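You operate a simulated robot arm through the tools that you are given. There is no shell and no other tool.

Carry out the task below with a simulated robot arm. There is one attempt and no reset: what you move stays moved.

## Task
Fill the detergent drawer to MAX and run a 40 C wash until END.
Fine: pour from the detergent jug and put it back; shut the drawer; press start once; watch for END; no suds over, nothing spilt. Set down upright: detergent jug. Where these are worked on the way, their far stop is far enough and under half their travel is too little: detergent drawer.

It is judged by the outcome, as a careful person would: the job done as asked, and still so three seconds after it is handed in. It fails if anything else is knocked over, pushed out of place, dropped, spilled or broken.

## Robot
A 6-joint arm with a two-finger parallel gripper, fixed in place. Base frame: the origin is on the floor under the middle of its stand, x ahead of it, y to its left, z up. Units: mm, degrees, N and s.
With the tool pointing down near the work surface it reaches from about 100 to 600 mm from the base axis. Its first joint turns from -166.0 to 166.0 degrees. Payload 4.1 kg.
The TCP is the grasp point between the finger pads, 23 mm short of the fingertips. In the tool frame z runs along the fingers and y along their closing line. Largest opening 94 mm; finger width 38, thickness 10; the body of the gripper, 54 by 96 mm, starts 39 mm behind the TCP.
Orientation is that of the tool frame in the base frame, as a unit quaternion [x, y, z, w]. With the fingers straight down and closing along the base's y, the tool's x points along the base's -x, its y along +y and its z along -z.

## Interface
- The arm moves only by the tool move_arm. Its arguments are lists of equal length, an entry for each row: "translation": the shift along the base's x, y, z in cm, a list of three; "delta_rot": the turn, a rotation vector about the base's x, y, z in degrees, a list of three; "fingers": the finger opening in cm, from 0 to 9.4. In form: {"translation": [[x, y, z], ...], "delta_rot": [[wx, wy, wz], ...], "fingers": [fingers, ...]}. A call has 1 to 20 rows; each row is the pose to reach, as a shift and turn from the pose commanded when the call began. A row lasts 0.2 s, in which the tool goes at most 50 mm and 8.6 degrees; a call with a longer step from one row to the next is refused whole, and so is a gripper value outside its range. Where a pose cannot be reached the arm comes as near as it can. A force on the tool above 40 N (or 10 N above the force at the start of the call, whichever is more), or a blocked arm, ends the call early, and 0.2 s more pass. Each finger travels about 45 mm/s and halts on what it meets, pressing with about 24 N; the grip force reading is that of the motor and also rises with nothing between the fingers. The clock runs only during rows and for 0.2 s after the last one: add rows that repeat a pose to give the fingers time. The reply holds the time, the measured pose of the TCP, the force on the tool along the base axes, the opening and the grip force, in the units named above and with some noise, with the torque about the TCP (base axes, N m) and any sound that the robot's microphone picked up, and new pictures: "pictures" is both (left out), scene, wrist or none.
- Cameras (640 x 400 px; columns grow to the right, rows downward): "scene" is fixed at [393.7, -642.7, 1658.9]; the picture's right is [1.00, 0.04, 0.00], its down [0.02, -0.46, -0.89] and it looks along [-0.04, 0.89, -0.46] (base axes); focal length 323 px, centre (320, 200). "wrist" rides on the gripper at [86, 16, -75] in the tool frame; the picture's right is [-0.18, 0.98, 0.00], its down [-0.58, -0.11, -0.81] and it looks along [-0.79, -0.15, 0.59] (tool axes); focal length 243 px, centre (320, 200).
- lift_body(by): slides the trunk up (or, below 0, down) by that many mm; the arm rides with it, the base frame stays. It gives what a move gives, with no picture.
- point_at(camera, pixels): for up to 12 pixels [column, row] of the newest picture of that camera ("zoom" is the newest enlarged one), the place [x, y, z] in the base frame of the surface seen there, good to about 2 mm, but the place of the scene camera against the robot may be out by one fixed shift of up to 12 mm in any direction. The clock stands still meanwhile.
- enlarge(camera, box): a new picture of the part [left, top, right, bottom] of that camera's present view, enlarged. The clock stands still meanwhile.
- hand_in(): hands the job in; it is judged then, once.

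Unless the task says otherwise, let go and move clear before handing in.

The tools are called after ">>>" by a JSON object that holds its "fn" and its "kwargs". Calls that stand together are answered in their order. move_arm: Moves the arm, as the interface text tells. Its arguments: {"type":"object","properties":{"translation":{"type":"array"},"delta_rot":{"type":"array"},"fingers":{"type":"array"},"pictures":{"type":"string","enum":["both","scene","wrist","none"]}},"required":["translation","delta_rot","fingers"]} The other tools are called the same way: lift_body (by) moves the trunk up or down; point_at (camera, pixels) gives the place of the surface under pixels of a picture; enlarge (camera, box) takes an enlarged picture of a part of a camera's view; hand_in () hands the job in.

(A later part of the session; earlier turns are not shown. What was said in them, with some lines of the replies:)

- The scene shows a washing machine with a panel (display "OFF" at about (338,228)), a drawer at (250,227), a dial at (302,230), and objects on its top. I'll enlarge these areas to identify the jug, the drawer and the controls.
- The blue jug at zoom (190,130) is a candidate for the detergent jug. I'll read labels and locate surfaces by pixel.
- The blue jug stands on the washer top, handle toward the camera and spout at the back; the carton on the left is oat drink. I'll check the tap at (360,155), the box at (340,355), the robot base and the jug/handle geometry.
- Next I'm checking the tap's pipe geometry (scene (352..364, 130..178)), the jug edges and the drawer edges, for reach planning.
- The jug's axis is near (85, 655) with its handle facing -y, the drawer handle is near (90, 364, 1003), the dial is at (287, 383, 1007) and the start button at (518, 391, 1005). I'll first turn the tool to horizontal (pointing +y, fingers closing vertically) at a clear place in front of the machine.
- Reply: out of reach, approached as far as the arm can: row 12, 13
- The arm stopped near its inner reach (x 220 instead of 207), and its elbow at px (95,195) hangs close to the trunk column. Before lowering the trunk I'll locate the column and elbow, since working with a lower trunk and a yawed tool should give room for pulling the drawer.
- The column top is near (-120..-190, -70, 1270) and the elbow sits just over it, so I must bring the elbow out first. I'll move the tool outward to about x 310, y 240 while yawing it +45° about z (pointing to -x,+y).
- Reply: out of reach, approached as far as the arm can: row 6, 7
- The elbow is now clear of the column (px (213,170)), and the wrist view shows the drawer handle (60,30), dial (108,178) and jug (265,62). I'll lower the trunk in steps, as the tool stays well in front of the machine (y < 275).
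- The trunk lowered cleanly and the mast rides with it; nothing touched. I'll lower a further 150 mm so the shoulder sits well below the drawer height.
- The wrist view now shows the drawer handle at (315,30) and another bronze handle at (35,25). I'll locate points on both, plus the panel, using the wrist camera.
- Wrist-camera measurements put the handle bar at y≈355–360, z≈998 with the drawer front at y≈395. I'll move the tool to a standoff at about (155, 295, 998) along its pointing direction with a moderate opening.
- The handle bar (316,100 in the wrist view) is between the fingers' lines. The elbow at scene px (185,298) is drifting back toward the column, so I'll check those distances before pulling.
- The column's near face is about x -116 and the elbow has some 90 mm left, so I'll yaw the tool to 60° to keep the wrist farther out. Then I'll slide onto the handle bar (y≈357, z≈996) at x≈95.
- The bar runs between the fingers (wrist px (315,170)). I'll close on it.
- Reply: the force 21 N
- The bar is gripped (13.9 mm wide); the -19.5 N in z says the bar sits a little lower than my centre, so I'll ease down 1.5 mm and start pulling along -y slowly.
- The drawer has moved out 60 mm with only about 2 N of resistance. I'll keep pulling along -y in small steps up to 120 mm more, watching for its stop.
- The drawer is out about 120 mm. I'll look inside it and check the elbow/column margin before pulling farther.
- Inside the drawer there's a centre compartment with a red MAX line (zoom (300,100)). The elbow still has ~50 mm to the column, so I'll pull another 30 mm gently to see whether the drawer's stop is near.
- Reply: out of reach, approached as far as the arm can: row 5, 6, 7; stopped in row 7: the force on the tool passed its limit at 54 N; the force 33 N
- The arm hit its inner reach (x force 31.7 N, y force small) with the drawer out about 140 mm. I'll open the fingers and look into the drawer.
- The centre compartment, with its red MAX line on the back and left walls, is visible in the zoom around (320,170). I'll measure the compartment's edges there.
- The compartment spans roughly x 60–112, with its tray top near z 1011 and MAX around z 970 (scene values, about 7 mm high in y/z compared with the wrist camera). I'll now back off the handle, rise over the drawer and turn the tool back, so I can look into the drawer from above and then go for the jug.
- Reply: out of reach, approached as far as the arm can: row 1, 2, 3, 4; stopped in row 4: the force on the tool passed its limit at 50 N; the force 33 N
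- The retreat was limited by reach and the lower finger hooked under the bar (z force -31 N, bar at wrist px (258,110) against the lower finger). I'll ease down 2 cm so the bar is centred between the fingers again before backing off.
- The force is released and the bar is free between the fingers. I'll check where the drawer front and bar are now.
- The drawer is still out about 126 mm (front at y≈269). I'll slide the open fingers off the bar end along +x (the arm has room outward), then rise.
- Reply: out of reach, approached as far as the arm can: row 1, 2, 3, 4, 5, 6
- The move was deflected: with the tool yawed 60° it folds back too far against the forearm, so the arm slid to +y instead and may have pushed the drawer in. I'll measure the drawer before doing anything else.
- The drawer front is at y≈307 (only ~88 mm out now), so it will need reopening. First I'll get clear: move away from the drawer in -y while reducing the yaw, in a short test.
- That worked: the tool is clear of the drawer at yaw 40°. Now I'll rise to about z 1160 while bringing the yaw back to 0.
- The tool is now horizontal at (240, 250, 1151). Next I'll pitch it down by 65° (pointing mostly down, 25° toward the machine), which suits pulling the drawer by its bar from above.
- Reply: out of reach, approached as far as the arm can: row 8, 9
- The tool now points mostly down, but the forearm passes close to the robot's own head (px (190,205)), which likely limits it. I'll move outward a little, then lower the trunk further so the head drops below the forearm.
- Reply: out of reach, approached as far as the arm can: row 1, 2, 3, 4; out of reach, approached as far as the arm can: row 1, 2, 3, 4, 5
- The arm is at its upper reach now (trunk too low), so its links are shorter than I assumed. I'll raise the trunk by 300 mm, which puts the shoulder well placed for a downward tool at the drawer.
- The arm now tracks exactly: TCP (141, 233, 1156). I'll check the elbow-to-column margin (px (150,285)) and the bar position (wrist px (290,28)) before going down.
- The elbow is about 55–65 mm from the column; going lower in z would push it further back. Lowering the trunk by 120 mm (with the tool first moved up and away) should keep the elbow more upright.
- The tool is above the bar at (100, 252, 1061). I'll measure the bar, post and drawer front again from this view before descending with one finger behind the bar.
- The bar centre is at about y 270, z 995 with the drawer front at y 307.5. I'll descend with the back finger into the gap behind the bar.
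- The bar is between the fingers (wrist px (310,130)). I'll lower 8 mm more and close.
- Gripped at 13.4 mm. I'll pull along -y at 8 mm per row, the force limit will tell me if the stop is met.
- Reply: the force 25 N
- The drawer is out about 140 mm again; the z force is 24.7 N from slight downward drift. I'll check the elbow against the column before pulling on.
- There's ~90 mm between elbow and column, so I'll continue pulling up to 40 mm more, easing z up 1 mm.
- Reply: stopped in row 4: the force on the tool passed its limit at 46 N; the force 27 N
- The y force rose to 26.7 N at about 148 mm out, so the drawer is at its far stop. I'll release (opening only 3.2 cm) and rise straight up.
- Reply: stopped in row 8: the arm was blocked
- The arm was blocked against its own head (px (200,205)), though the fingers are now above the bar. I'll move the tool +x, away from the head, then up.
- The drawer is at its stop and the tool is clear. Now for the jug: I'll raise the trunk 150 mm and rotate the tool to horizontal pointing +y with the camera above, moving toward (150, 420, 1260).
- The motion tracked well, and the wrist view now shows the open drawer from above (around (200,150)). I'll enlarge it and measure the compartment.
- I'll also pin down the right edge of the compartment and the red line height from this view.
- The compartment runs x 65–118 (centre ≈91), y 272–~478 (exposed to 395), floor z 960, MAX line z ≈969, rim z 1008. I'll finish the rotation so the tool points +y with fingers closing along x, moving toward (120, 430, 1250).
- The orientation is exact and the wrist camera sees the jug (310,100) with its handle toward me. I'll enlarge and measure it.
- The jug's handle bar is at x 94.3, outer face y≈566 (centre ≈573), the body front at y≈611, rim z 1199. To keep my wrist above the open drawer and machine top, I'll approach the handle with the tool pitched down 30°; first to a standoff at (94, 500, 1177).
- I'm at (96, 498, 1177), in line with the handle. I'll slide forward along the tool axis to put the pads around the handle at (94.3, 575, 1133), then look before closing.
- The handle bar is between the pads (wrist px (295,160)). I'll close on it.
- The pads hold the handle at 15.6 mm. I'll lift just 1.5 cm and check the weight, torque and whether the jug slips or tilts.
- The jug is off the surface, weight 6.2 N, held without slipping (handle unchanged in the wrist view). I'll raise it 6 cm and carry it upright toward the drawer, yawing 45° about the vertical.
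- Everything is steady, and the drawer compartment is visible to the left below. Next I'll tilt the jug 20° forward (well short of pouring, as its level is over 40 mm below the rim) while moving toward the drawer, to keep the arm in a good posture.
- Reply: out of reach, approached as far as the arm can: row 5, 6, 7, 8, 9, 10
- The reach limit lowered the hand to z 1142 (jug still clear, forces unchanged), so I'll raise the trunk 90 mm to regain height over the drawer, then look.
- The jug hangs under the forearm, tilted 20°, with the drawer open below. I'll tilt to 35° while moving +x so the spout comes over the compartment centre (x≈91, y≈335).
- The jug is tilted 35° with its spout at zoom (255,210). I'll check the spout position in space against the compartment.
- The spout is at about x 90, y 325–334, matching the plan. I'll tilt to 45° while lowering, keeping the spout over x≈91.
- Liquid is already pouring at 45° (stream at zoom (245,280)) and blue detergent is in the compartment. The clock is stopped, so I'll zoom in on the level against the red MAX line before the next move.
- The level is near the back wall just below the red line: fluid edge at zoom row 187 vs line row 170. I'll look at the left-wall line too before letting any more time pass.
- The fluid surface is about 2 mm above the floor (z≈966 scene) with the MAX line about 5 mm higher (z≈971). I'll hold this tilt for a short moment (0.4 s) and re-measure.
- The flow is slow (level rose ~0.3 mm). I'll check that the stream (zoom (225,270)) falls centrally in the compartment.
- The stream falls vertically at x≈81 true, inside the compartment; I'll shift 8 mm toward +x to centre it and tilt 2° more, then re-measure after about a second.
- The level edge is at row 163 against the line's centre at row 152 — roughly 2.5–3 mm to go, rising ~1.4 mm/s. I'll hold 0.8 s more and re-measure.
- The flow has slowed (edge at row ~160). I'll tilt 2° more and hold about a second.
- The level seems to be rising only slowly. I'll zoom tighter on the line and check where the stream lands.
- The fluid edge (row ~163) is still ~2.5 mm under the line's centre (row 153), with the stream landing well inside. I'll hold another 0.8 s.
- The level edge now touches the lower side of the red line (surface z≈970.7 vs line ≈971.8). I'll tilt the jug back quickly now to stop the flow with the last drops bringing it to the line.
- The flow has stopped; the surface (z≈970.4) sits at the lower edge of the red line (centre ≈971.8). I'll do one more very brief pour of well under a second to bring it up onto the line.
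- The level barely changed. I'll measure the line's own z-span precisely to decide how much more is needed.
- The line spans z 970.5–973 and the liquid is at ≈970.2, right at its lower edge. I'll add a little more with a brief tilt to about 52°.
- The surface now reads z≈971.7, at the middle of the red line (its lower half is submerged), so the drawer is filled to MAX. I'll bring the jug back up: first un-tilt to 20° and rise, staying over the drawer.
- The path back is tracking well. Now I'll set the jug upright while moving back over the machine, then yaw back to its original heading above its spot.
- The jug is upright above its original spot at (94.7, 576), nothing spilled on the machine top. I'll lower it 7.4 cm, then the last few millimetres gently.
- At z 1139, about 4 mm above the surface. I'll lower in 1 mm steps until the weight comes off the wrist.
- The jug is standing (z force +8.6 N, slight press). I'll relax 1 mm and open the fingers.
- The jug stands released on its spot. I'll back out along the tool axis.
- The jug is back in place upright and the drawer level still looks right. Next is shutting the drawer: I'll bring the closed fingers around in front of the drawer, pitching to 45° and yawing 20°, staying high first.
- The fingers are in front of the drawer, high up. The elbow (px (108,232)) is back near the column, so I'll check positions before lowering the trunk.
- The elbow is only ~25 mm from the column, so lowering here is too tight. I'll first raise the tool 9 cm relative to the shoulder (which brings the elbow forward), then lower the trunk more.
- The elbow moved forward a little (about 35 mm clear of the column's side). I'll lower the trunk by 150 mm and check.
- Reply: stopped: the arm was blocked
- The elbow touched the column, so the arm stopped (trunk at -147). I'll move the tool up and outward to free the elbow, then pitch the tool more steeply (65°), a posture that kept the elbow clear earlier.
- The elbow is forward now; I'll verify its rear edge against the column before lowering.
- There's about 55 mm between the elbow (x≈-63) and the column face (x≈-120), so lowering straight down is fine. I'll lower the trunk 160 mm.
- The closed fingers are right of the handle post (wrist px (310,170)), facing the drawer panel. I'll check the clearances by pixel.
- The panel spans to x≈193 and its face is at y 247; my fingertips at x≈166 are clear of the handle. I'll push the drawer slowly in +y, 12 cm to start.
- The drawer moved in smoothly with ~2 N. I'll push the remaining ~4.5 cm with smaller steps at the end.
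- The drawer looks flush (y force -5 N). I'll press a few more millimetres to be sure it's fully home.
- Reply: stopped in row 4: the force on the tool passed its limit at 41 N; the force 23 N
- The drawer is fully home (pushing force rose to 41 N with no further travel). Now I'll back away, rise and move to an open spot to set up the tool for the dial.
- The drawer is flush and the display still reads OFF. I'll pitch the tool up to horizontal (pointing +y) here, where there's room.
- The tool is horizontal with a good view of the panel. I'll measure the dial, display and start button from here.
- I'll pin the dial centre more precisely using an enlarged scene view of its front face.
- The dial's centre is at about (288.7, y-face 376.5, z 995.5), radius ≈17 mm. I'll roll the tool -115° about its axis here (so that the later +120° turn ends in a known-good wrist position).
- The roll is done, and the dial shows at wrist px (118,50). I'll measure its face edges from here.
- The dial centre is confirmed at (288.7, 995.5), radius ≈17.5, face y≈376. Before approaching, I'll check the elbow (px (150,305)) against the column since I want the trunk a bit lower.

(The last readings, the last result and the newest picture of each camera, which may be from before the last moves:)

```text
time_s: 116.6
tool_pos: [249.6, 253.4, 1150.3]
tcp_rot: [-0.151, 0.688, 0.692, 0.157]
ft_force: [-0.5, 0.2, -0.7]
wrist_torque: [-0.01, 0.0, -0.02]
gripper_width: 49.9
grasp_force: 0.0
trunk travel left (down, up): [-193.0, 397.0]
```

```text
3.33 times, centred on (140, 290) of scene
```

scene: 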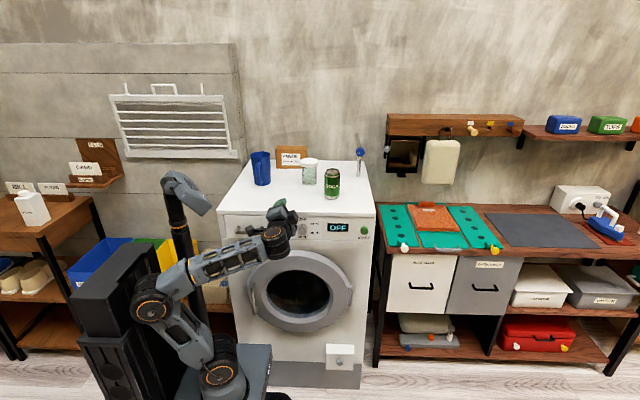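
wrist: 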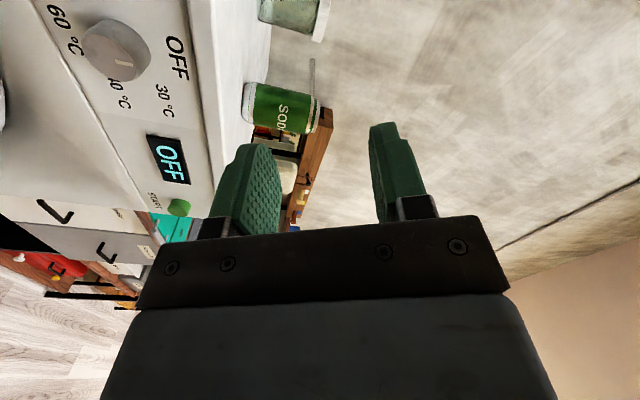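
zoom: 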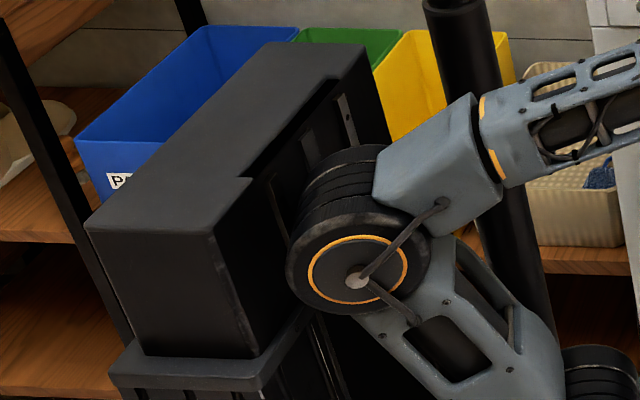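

The elbow is ~25 mm from the column; moving outward first will bring it forward. I'll shift to (288.7, 330, 1150), then lower the trunk.

>>> {"fn": "move_arm", "kwargs": {"translation": [[0.8, 1.6, 0], [1.6, 3.2, 0], [2.4, 4.8, 0], [3.2, 6.4, 0], [3.9, 7.6, 0], [3.9, 7.6, 0]], "delta_rot": [[0, 0, 0], [0, 0, 0], [0, 0, 0], [0, 0, 0], [0, 0, 0], [0, 0, 0]], "fingers": [5, 5, 5, 5, 5, 5], "pictures": "scene"}}

>>> {"fn": "point_at", "kwargs": {"camera": "scene", "pixels": [[150, 290], [160, 290], [165, 290], [145, 285], [170, 280]]}}

```text
time_s: 118.0
tool_pos: [288.9, 329.6, 1149.8]
tcp_rot: [-0.151, 0.687, 0.693, 0.156]
ft_force: [-0.1, 0.3, 0.1]
wrist_torque: [0.0, -0.03, -0.01]
gripper_width: 50.1
grasp_force: 0.0
trunk travel left (down, up): [-193.0, 397.0]
```

scene: 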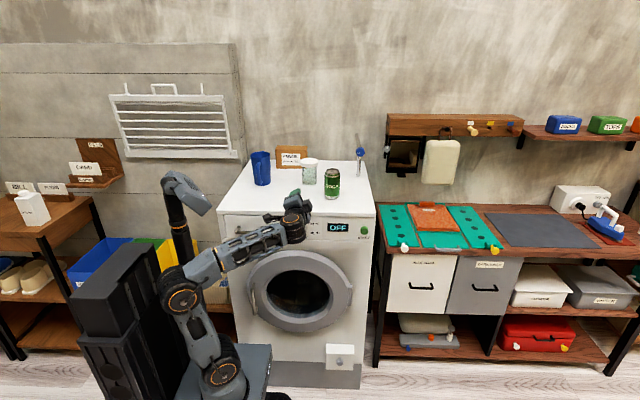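

```text
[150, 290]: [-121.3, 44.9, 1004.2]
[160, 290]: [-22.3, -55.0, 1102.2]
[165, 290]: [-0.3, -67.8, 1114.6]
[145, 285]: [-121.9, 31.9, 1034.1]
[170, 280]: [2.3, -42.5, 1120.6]
```

The elbow is well clear now (x ≥ -25). I'll lower the trunk 80 mm and then bring the tool down level with the dial at a standoff.

>>> {"fn": "lift_body", "kwargs": {"by": -80}}

>>> {"fn": "move_arm", "kwargs": {"translation": [[0, 0.2, -1.5], [0, 0.4, -3], [0, 0.6, -4.5], [0, 0.8, -6], [0, 1, -7.4], [0, 1, -7.4]], "delta_rot": [[0, 0, 0], [0, 0, 0], [0, 0, 0], [0, 0, 0], [0, 0, 0], [0, 0, 0]], "fingers": [5, 5, 5, 5, 5, 5]}}

```text
time_s: 119.2
tool_pos: [288.8, 329.2, 1069.0]
tcp_rot: [-0.151, 0.688, 0.693, 0.156]
ft_force: [0.2, 0.1, 0.3]
wrist_torque: [-0.01, 0.03, 0.01]
gripper_width: 49.8
grasp_force: 0.0
trunk travel left (down, up): [-113.0, 477.0]
```

```text
time_s: 120.5
tool_pos: [289.1, 340.3, 994.7]
tcp_rot: [-0.151, 0.688, 0.693, 0.156]
ft_force: [0.9, 0.8, 0.6]
wrist_torque: [-0.02, -0.03, -0.01]
gripper_width: 49.9
grasp_force: 0.0
trunk travel left (down, up): [-113.0, 477.0]
```

scene: 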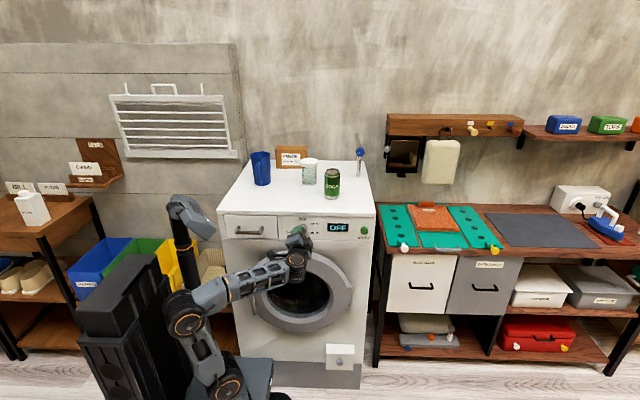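
wrist: 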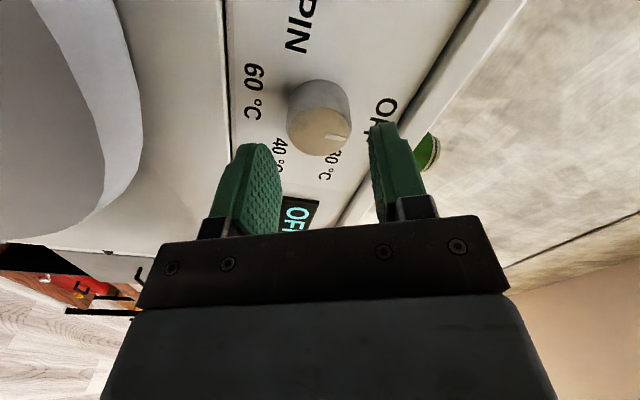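

The fingers are lined up in front of the dial (wrist px (320,128)). I'll verify its centre once more at this range.

>>> {"fn": "point_at", "kwargs": {"camera": "wrist", "pixels": [[319, 130], [292, 115], [347, 145], [310, 155], [335, 105], [330, 155], [300, 110], [325, 135]]}}

>>> {"fn": "enlarge", "kwargs": {"camera": "wrist", "box": [250, 50, 410, 200]}}

```text
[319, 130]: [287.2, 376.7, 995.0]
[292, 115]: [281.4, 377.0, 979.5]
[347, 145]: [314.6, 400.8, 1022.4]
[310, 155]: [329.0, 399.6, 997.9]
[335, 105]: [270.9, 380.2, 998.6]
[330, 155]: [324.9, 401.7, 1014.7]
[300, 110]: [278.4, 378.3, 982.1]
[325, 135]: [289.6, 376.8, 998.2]
```

```text
2.67 times, centred on (330, 125) of wrist
```

zoom: 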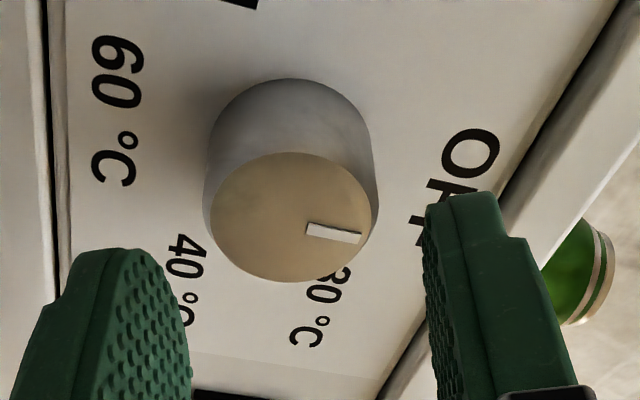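

The dial centre is (288.5, 995.5) and the panel at y≈400. I'll advance to y≈371 (tips 394) and close on the dial.

>>> {"fn": "move_arm", "kwargs": {"translation": [[0, 0.8, 0.05], [0, 1.6, 0.05], [-0.05, 2.4, 0.05], [-0.05, 3.05, 0.05], [-0.05, 3.05, 0.05], [-0.05, 3.05, 0.05], [-0.05, 3.05, 0.05], [-0.05, 3.05, 0.05]], "delta_rot": [[0, 0, 0], [0, 0, 0], [0, 0, 0], [0, 0, 0], [0, 0, 0], [0, 0, 0], [0, 0, 0], [0, 0, 0]], "fingers": [5, 5, 5, 5, 4.2, 3.5, 2.5, 2.5]}}

```text
time_s: 122.3
tool_pos: [289.2, 369.5, 995.0]
tcp_rot: [-0.15, 0.689, 0.692, 0.156]
ft_force: [1.0, -3.3, -14.0]
wrist_torque: [-0.2, 0.02, -0.44]
gripper_width: 36.5
grasp_force: 45.1
trunk travel left (down, up): [-113.0, 477.0]
```

scene: 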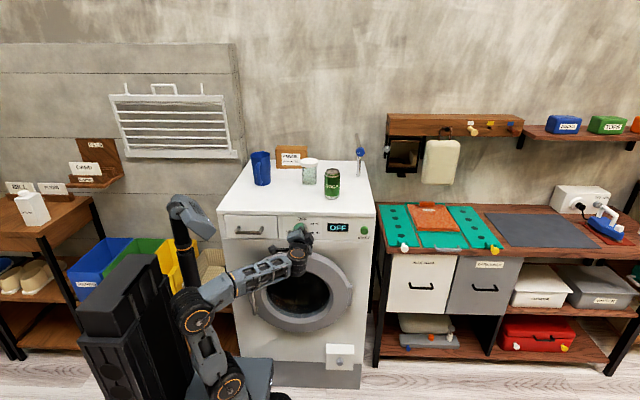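
wrist: 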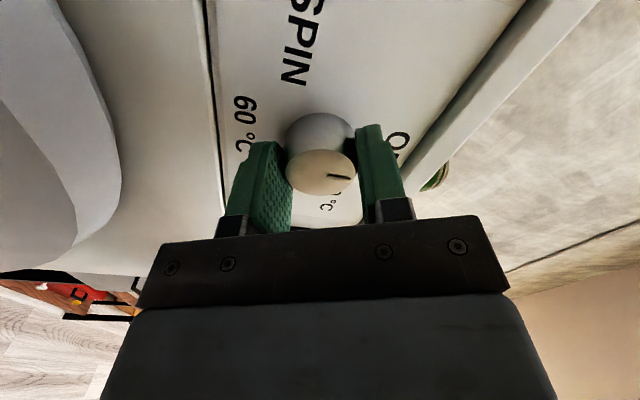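

The dial is gripped (36.5 mm); a -14 N z-force says I'm a touch high, so I'll ease down 1 mm and begin turning clockwise, first 40°, to see how it responds.

>>> {"fn": "move_arm", "kwargs": {"translation": [[0, 0, -0.1], [0, 0, -0.1], [0, 0, -0.1], [0, 0, -0.1], [0, 0, -0.1], [0, 0, -0.1], [0, 0, -0.1]], "delta_rot": [[0, 0, 0], [0, 8, 0], [0, 16, 0], [0, 24, 0], [0, 32, 0], [0, 40, 0], [0, 40, 0]], "fingers": [2.5, 2.5, 2.5, 2.5, 2.5, 2.5, 2.5]}}

>>> {"fn": "enlarge", "kwargs": {"camera": "scene", "box": [270, 205, 380, 260]}}

```text
time_s: 124.0
tool_pos: [288.7, 370.7, 994.6]
tcp_rot: [0.096, 0.7, 0.702, -0.089]
ft_force: [3.2, 9.9, -1.5]
wrist_torque: [-0.29, 0.0, 0.08]
gripper_width: 36.9
grasp_force: 45.1
trunk travel left (down, up): [-113.0, 477.0]
```

scene: 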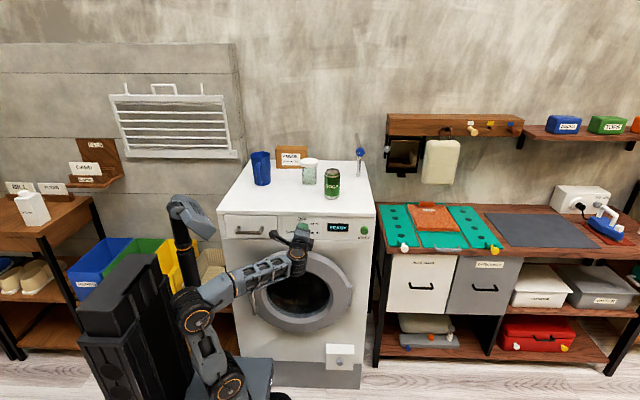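
wrist: 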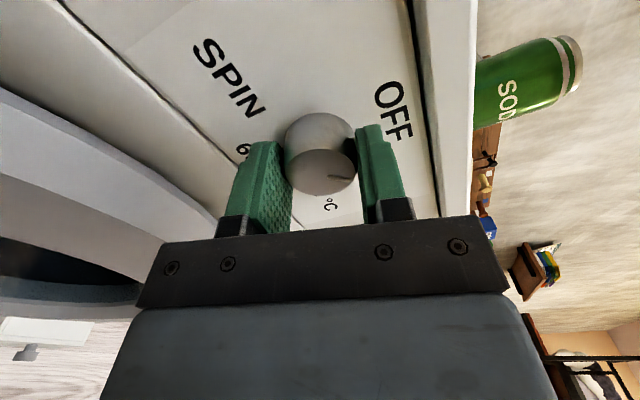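

```text
5.82 times, centred on (325, 232) of scene
```

zoom: 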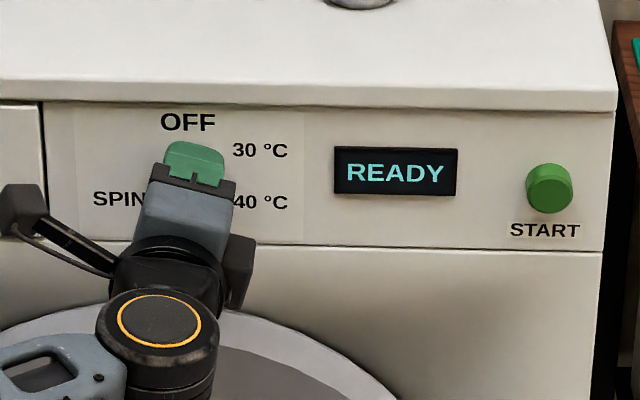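

The display changed to READY and the dial turned with the fingers (mark unchanged relative to the pads). The 40 °C label lies 120° clockwise from OFF, so I'll turn 80° more.

>>> {"fn": "move_arm", "kwargs": {"translation": [[0, 0, 0], [0, 0, 0], [0, 0, 0], [0, 0, 0], [0, 0, 0], [0, 0, 0], [0, 0, 0], [0, 0, 0], [0, 0, 0], [0, 0, 0], [0, 0, 0]], "delta_rot": [[0, 8, 0], [0, 16, 0], [0, 24, 0], [0, 32, 0], [0, 40, 0], [0, 48, 0], [0, 56, 0], [0, 64, 0], [0, 72, 0], [0, 80, 0], [0, 80, 0]], "fingers": [2.5, 2.5, 2.5, 2.5, 2.5, 2.5, 2.5, 2.5, 2.5, 2.5, 2.5]}}

>>> {"fn": "enlarge", "kwargs": {"camera": "scene", "box": [270, 205, 380, 260]}}

>>> {"fn": "enlarge", "kwargs": {"camera": "wrist", "box": [230, 80, 430, 230]}}

```text
time_s: 126.3
tool_pos: [290.3, 370.3, 995.1]
tcp_rot: [0.525, 0.478, 0.478, -0.518]
ft_force: [20.7, 14.5, 22.3]
wrist_torque: [0.62, -0.07, 0.34]
gripper_width: 36.8
grasp_force: 44.7
trunk travel left (down, up): [-113.0, 477.0]
```

scene: 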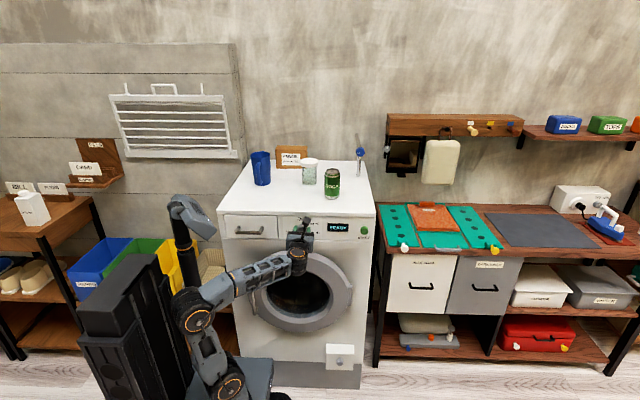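
wrist: 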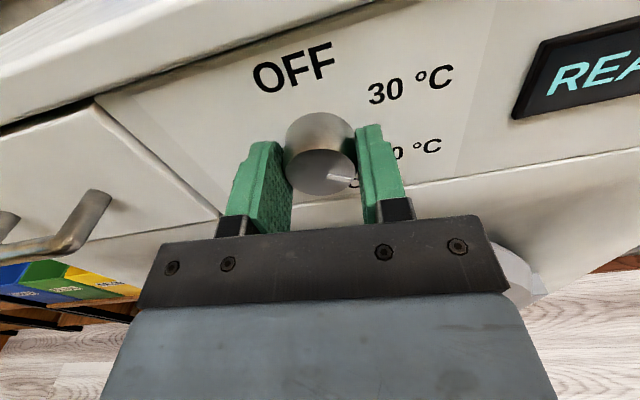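

```text
5.82 times, centred on (325, 232) of scene
```

zoom: 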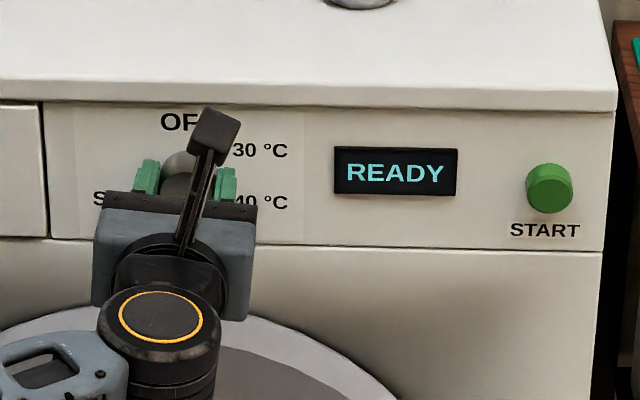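

```text
2.67 times, centred on (330, 155) of wrist
```

zoom: 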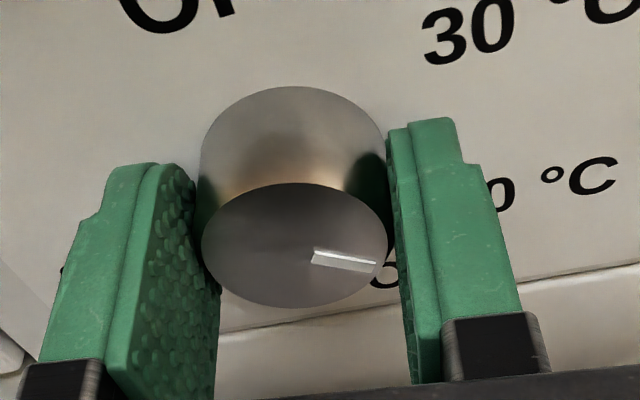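

The tool turned the full 120° and the mark points toward the lower right. I'll compute its exact angle from points on the mark and the dial face.

>>> {"fn": "point_at", "kwargs": {"camera": "zoom", "pixels": [[316, 254], [345, 260], [374, 265], [295, 245], [210, 245], [295, 190], [295, 300], [360, 262], [330, 257]]}}

```text
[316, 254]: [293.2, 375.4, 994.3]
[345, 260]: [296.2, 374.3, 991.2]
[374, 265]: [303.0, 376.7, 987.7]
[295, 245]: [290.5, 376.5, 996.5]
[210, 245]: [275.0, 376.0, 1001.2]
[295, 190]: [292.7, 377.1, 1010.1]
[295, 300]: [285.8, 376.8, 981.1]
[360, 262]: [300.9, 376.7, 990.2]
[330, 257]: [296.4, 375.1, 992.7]
```

The mark points at ≈118–124°, i.e. at 40 °C. I'll open the fingers and back straight off.

>>> {"fn": "move_arm", "kwargs": {"translation": [[0, 0, 0], [0, 0, 0], [0, 0, 0], [0, -1, 0], [0, -2.5, 0], [0, -4.5, 0], [0, -6.5, 0], [0, -6.5, 0]], "delta_rot": [[0, 0, 0], [0, 0, 0], [0, 0, 0], [0, 0, 0], [0, 0, 0], [0, 0, 0], [0, 0, 0], [0, 0, 0]], "fingers": [4, 5, 5, 5, 5, 5, 5, 5]}}

>>> {"fn": "enlarge", "kwargs": {"camera": "wrist", "box": [200, 20, 460, 220]}}

```text
time_s: 128.2
tool_pos: [287.3, 305.5, 995.0]
tcp_rot: [0.525, 0.479, 0.477, -0.518]
ft_force: [0.1, 0.0, 0.2]
wrist_torque: [-0.01, -0.01, 0.0]
gripper_width: 49.9
grasp_force: 0.1
trunk travel left (down, up): [-113.0, 477.0]
```

scene: 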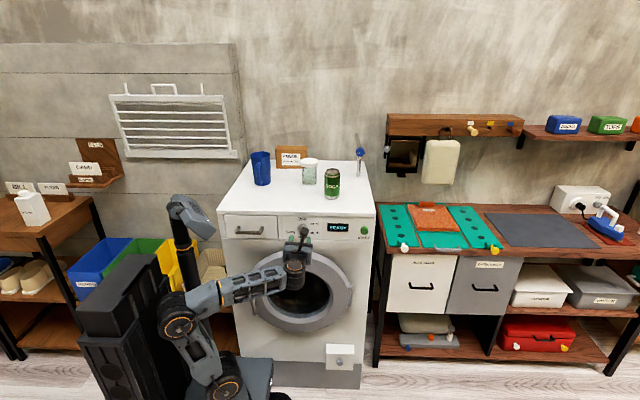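
wrist: 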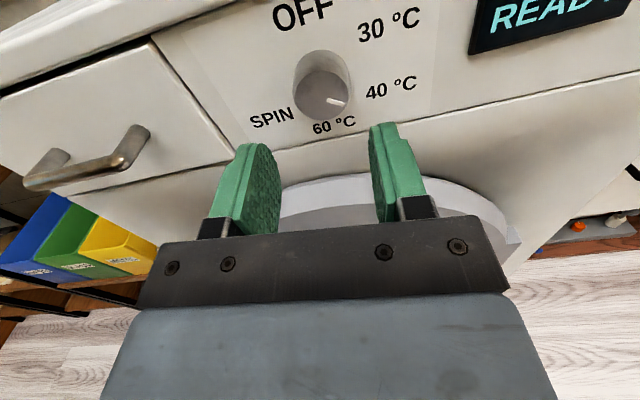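

```text
2.00 times, centred on (330, 120) of wrist
```

zoom: 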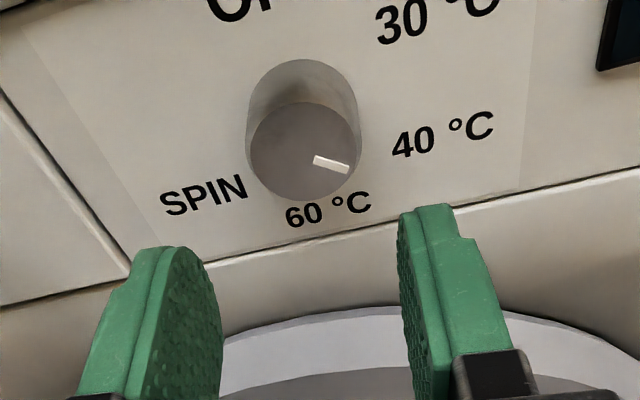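

The dial mark points at 40 °C and the display reads READY. Next I'll move the closed fingers sideways to stand in front of the green START button at about (518, 330, 1003).

>>> {"fn": "move_arm", "kwargs": {"translation": [[2.5, 0.3, 0.1], [5.4, 0.6, 0.2], [8.3, 0.9, 0.3], [11.2, 1.2, 0.4], [14.1, 1.5, 0.5], [17, 1.8, 0.6], [20, 2.1, 0.7], [23.1, 2.4, 0.8], [23.1, 2.4, 0.8]], "delta_rot": [[0, 0, 0], [0, -1, 0], [0, -2, 0], [0, -3, 0], [0, -4, 0], [0, -5, 0], [0, -5, 0], [0, -5, 0], [0, -5, 0]], "fingers": [4, 3, 2, 1, 0, 0, 0, 0, 0]}}

>>> {"fn": "enlarge", "kwargs": {"camera": "scene", "box": [290, 190, 400, 270]}}

```text
time_s: 130.2
tool_pos: [518.2, 329.0, 1001.7]
tcp_rot: [0.503, 0.501, 0.499, -0.496]
ft_force: [0.6, -0.7, 0.1]
wrist_torque: [-0.01, 0.04, 0.01]
gripper_width: 0.2
grasp_force: 24.3
trunk travel left (down, up): [-113.0, 477.0]
```

scene: 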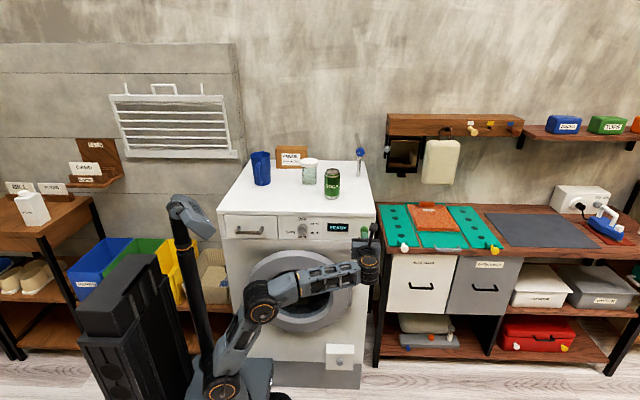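
wrist: 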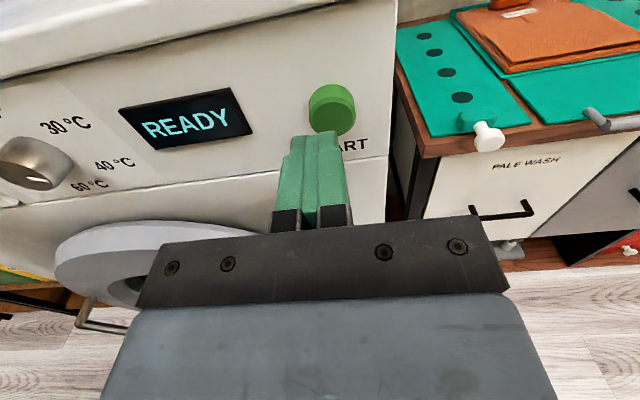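

```text
5.00 times, centred on (345, 230) of scene
```

zoom: 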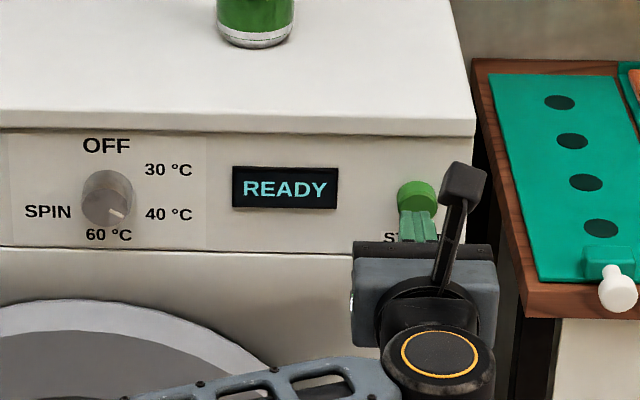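

The dial mark in the scene view points to 40 °C, and the START button is ahead of the fingers (wrist px (332,110)). I'll measure the button face.

>>> {"fn": "point_at", "kwargs": {"camera": "wrist", "pixels": [[332, 115], [315, 115], [350, 110], [332, 128], [335, 103], [330, 90], [325, 120], [340, 120]]}}

>>> {"fn": "enlarge", "kwargs": {"camera": "wrist", "box": [260, 60, 400, 200]}}

```text
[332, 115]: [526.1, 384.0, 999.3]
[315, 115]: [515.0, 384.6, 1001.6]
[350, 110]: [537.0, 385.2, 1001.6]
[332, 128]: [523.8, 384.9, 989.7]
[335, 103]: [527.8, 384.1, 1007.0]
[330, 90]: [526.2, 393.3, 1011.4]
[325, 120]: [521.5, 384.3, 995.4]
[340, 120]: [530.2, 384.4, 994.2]
```

```text
2.86 times, centred on (330, 130) of wrist
```

zoom: 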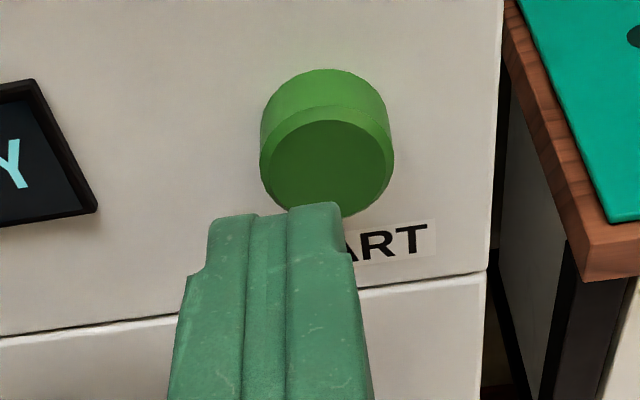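

The button face centre is (525.5, 384.3, 998). I'll align to it, press in once in a single smooth stroke, and withdraw.

>>> {"fn": "move_arm", "kwargs": {"translation": [[0.4, 0.8, -0.2], [0.75, 1.6, -0.35], [0.75, 2.4, -0.35], [0.75, 2.9, -0.35], [0.75, 3.3, -0.35], [0.75, 3.6, -0.35], [0.75, 3.85, -0.35], [0.75, 3.85, -0.35], [0.75, 3, -0.35], [0.75, 1, -0.35]], "delta_rot": [[0, 0, 0], [0, 0, 0], [0, 0, 0], [0, 0, 0], [0, 0, 0], [0, 0, 0], [0, 0, 0], [0, 0, 0], [0, 0, 0], [0, 0, 0]], "fingers": [0, 0, 0, 0, 0, 0, 0, 0, 0, 0]}}

>>> {"fn": "enlarge", "kwargs": {"camera": "scene", "box": [290, 190, 400, 270]}}

```text
time_s: 132.3
tool_pos: [525.9, 339.0, 999.8]
tcp_rot: [0.503, 0.502, 0.499, -0.496]
ft_force: [0.2, 0.2, 0.9]
wrist_torque: [-0.04, 0.0, -0.01]
gripper_width: 0.3
grasp_force: 24.4
trunk travel left (down, up): [-113.0, 477.0]
heard: click
```

scene: 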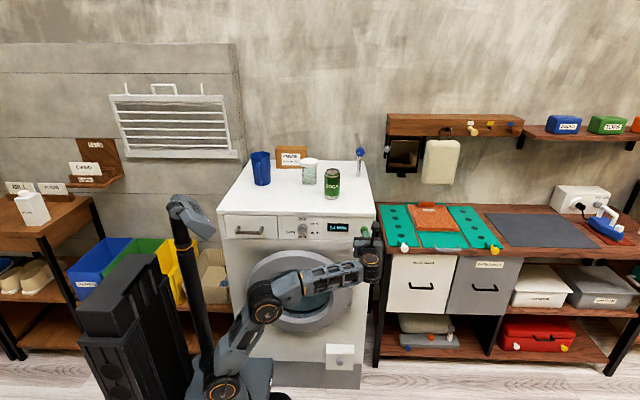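
wrist: 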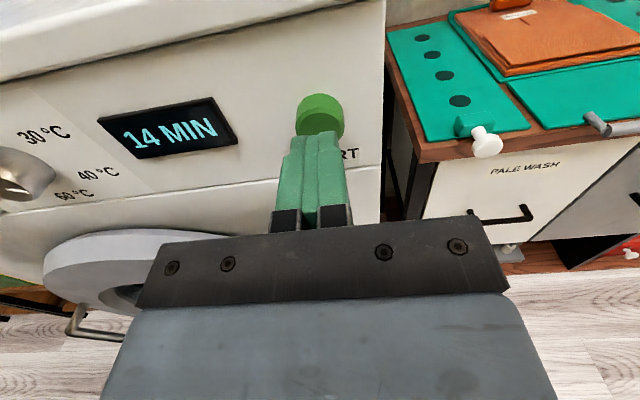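

```text
5.00 times, centred on (345, 230) of scene
```

zoom: 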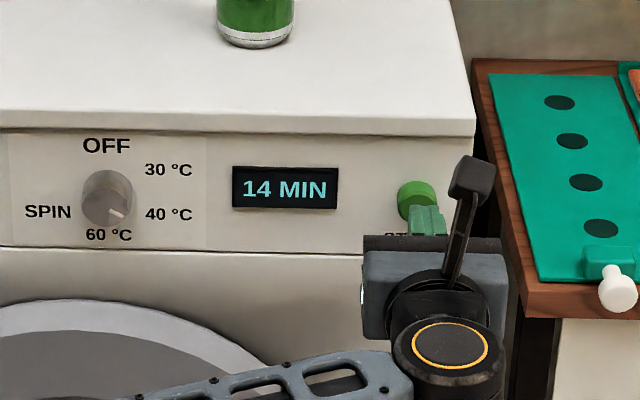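

The click was heard and the display shows "14 MIN", so the wash is running. I'll pull the hand back and then wait, watching the display.

>>> {"fn": "move_arm", "kwargs": {"translation": [[0, -1.5, 0], [0, -3, 0], [0, -4.5, 0], [0, -5, 0], [0, -5, 0], [0, -5, 0], [0, -5, 0], [0, -5, 0], [0, -5, 0], [0, -5, 0], [0, -5, 0], [0, -5, 0], [0, -5, 0], [0, -5, 0], [0, -5, 0], [0, -5, 0], [0, -5, 0], [0, -5, 0], [0, -5, 0], [0, -5, 0]], "delta_rot": [[0, 0, 0], [0, 0, 0], [0, 0, 0], [0, 0, 0], [0, 0, 0], [0, 0, 0], [0, 0, 0], [0, 0, 0], [0, 0, 0], [0, 0, 0], [0, 0, 0], [0, 0, 0], [0, 0, 0], [0, 0, 0], [0, 0, 0], [0, 0, 0], [0, 0, 0], [0, 0, 0], [0, 0, 0], [0, 0, 0]], "fingers": [0, 0, 0, 0, 0, 0, 0, 0, 0, 0, 0, 0, 0, 0, 0, 0, 0, 0, 0, 0], "pictures": "scene"}}

>>> {"fn": "enlarge", "kwargs": {"camera": "scene", "box": [205, 140, 395, 320]}}

```text
time_s: 136.6
tool_pos: [526.3, 287.5, 1001.2]
tcp_rot: [0.503, 0.502, 0.499, -0.497]
ft_force: [0.0, 0.8, 0.2]
wrist_torque: [-0.01, 0.01, -0.01]
gripper_width: 0.0
grasp_force: 24.1
trunk travel left (down, up): [-113.0, 477.0]
```

scene: 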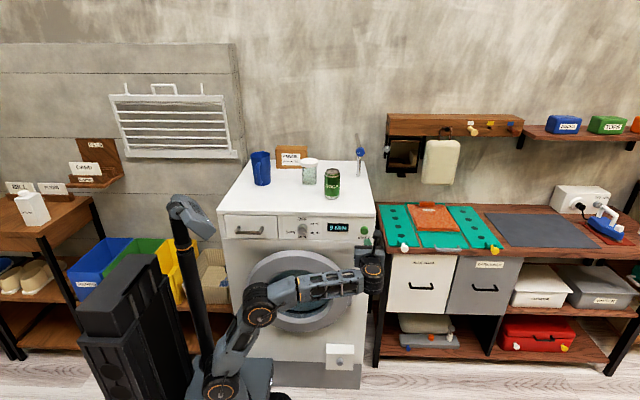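

```text
2.22 times, centred on (300, 230) of scene
```

zoom: 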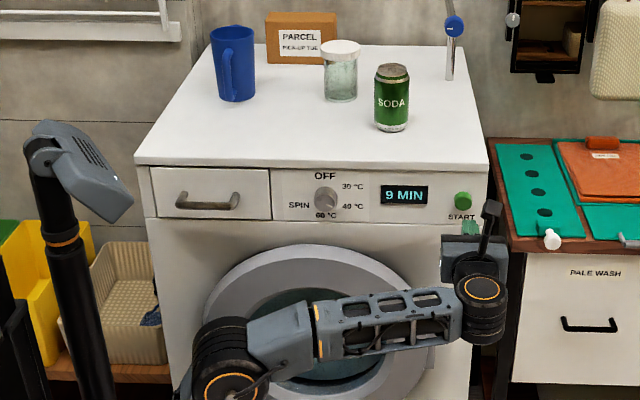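

It counts down quickly (9 MIN now). I'll hold still and watch for END.

>>> {"fn": "move_arm", "kwargs": {"translation": [[0, 0, 0], [0, 0, 0], [0, 0, 0], [0, 0, 0], [0, 0, 0], [0, 0, 0], [0, 0, 0], [0, 0, 0], [0, 0, 0], [0, 0, 0], [0, 0, 0], [0, 0, 0], [0, 0, 0], [0, 0, 0], [0, 0, 0], [0, 0, 0], [0, 0, 0], [0, 0, 0], [0, 0, 0], [0, 0, 0]], "delta_rot": [[0, 0, 0], [0, 0, 0], [0, 0, 0], [0, 0, 0], [0, 0, 0], [0, 0, 0], [0, 0, 0], [0, 0, 0], [0, 0, 0], [0, 0, 0], [0, 0, 0], [0, 0, 0], [0, 0, 0], [0, 0, 0], [0, 0, 0], [0, 0, 0], [0, 0, 0], [0, 0, 0], [0, 0, 0], [0, 0, 0]], "fingers": [0, 0, 0, 0, 0, 0, 0, 0, 0, 0, 0, 0, 0, 0, 0, 0, 0, 0, 0, 0], "pictures": "scene"}}

>>> {"fn": "enlarge", "kwargs": {"camera": "scene", "box": [205, 140, 395, 320]}}

```text
time_s: 140.8
tool_pos: [525.8, 288.6, 999.5]
tcp_rot: [0.503, 0.502, 0.499, -0.496]
ft_force: [0.0, 0.2, -0.4]
wrist_torque: [-0.01, -0.04, 0.01]
gripper_width: 0.0
grasp_force: 23.9
trunk travel left (down, up): [-113.0, 477.0]
```

scene: 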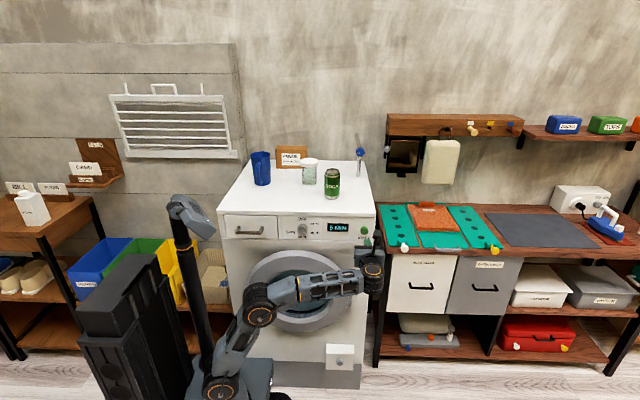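

```text
2.22 times, centred on (300, 230) of scene
```

zoom: 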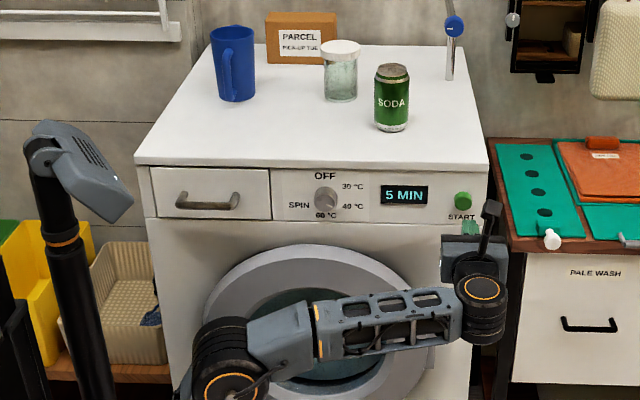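

The display reads 5 MIN and nothing is leaking or foaming. I'll keep waiting.

>>> {"fn": "move_arm", "kwargs": {"translation": [[0, 0, 0], [0, 0, 0], [0, 0, 0], [0, 0, 0], [0, 0, 0], [0, 0, 0], [0, 0, 0], [0, 0, 0], [0, 0, 0], [0, 0, 0], [0, 0, 0], [0, 0, 0], [0, 0, 0], [0, 0, 0], [0, 0, 0], [0, 0, 0], [0, 0, 0], [0, 0, 0], [0, 0, 0], [0, 0, 0]], "delta_rot": [[0, 0, 0], [0, 0, 0], [0, 0, 0], [0, 0, 0], [0, 0, 0], [0, 0, 0], [0, 0, 0], [0, 0, 0], [0, 0, 0], [0, 0, 0], [0, 0, 0], [0, 0, 0], [0, 0, 0], [0, 0, 0], [0, 0, 0], [0, 0, 0], [0, 0, 0], [0, 0, 0], [0, 0, 0], [0, 0, 0]], "fingers": [0, 0, 0, 0, 0, 0, 0, 0, 0, 0, 0, 0, 0, 0, 0, 0, 0, 0, 0, 0], "pictures": "scene"}}

>>> {"fn": "enlarge", "kwargs": {"camera": "scene", "box": [205, 140, 395, 320]}}

```text
time_s: 144.9
tool_pos: [526.2, 288.3, 999.2]
tcp_rot: [0.503, 0.502, 0.499, -0.496]
ft_force: [-0.3, 0.8, 0.8]
wrist_torque: [-0.01, 0.02, 0.01]
gripper_width: 0.0
grasp_force: 23.9
trunk travel left (down, up): [-113.0, 477.0]
```

scene: 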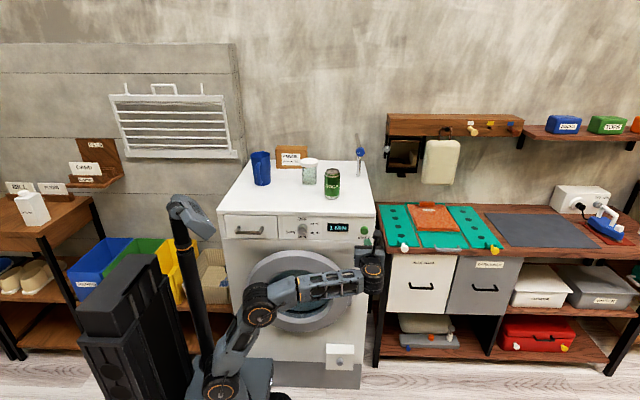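

```text
2.22 times, centred on (300, 230) of scene
```

zoom: 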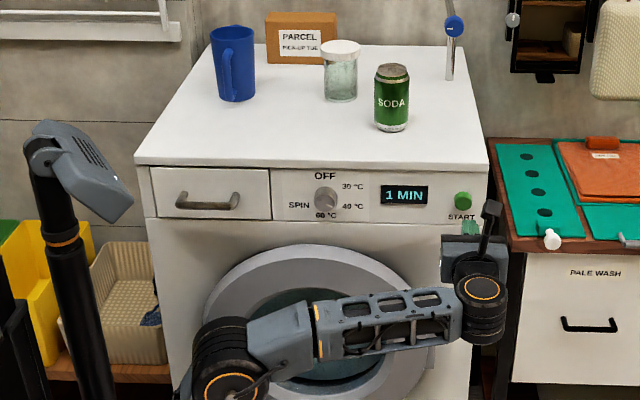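

One minute left on the display. I'll wait a little longer for END.

>>> {"fn": "move_arm", "kwargs": {"translation": [[0, 0, 0], [0, 0, 0], [0, 0, 0], [0, 0, 0], [0, 0, 0], [0, 0, 0], [0, 0, 0], [0, 0, 0], [0, 0, 0], [0, 0, 0], [0, 0, 0], [0, 0, 0], [0, 0, 0], [0, 0, 0], [0, 0, 0]], "delta_rot": [[0, 0, 0], [0, 0, 0], [0, 0, 0], [0, 0, 0], [0, 0, 0], [0, 0, 0], [0, 0, 0], [0, 0, 0], [0, 0, 0], [0, 0, 0], [0, 0, 0], [0, 0, 0], [0, 0, 0], [0, 0, 0], [0, 0, 0]], "fingers": [0, 0, 0, 0, 0, 0, 0, 0, 0, 0, 0, 0, 0, 0, 0]}}

>>> {"fn": "enlarge", "kwargs": {"camera": "scene", "box": [205, 140, 395, 320]}}

>>> {"fn": "enlarge", "kwargs": {"camera": "scene", "box": [210, 260, 390, 400]}}

```text
time_s: 148.2
tool_pos: [525.6, 288.6, 1000.2]
tcp_rot: [0.504, 0.501, 0.5, -0.495]
ft_force: [-0.2, 0.4, 0.1]
wrist_torque: [-0.04, 0.03, -0.02]
gripper_width: 0.0
grasp_force: 24.7
trunk travel left (down, up): [-113.0, 477.0]
```

scene: 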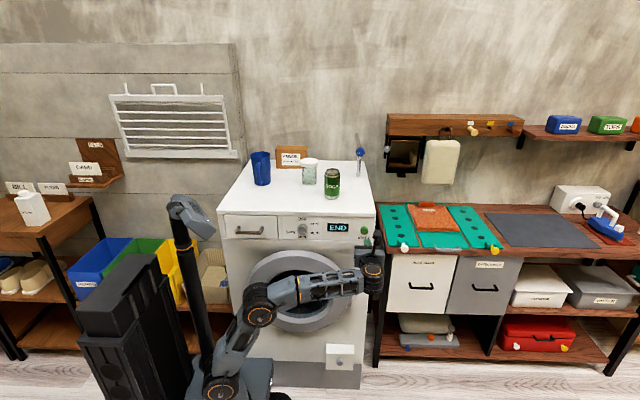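
wrist: 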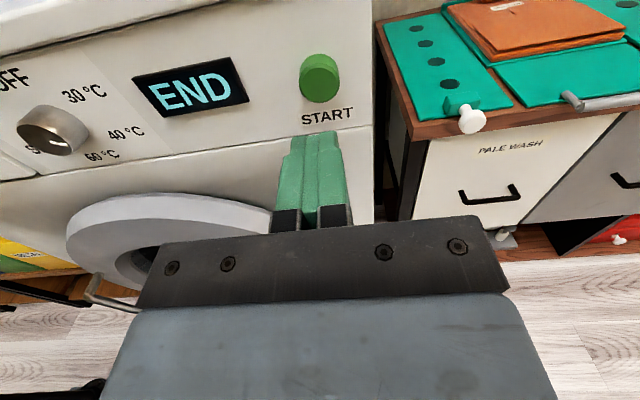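

```text
2.22 times, centred on (300, 230) of scene
```

zoom: 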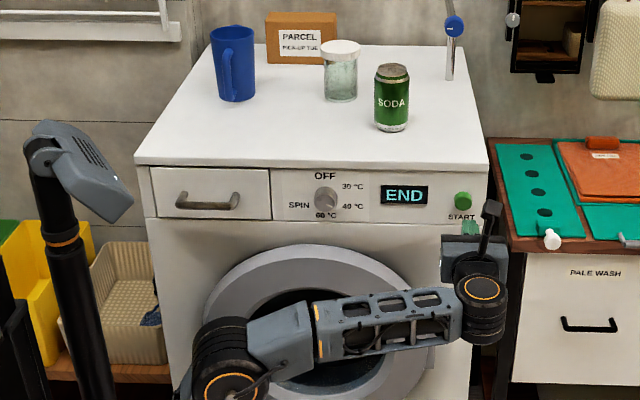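

```text
2.86 times, centred on (300, 330) of scene
```

zoom: 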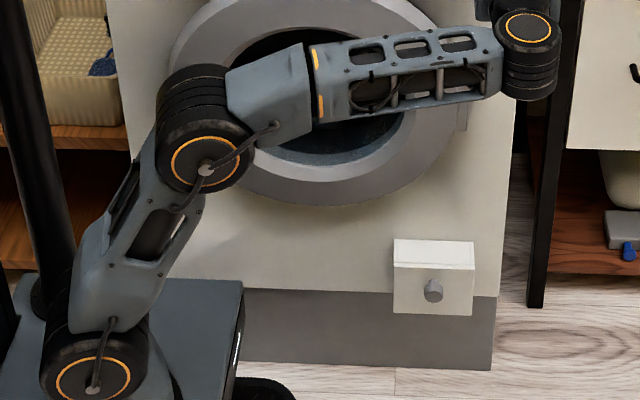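

The display shows END. The drawer is flush, the jug stands upright back on its spot, there are no suds or spills on the machine or floor, and my hand is clear of everything, so I'm handing in.

>>> {"fn": "hand_in", "kwargs": {}}

```text
The job is handed in.
```

The detergent drawer was filled to the MAX line and shut, and the 40 °C wash ran until the display showed END; I've handed it in.

- **Filling:** I poured from the blue jug in short steps until the liquid sat at the middle of the red line. The jug is back upright on its spot on top of the machine.
- **Drawer:** It was opened to its far stop before pouring. It was knocked partly shut once while I was backing the gripper off, so I pulled it fully open again. Afterwards I pushed it home until it would go no further.
- **Wash:** The dial mark points at 40 °C. I pressed START once (one click heard), and the display counted down from 14 MIN to END.
- **Mess:** I saw no suds or spills on the machine or the floor, and nothing else was moved.
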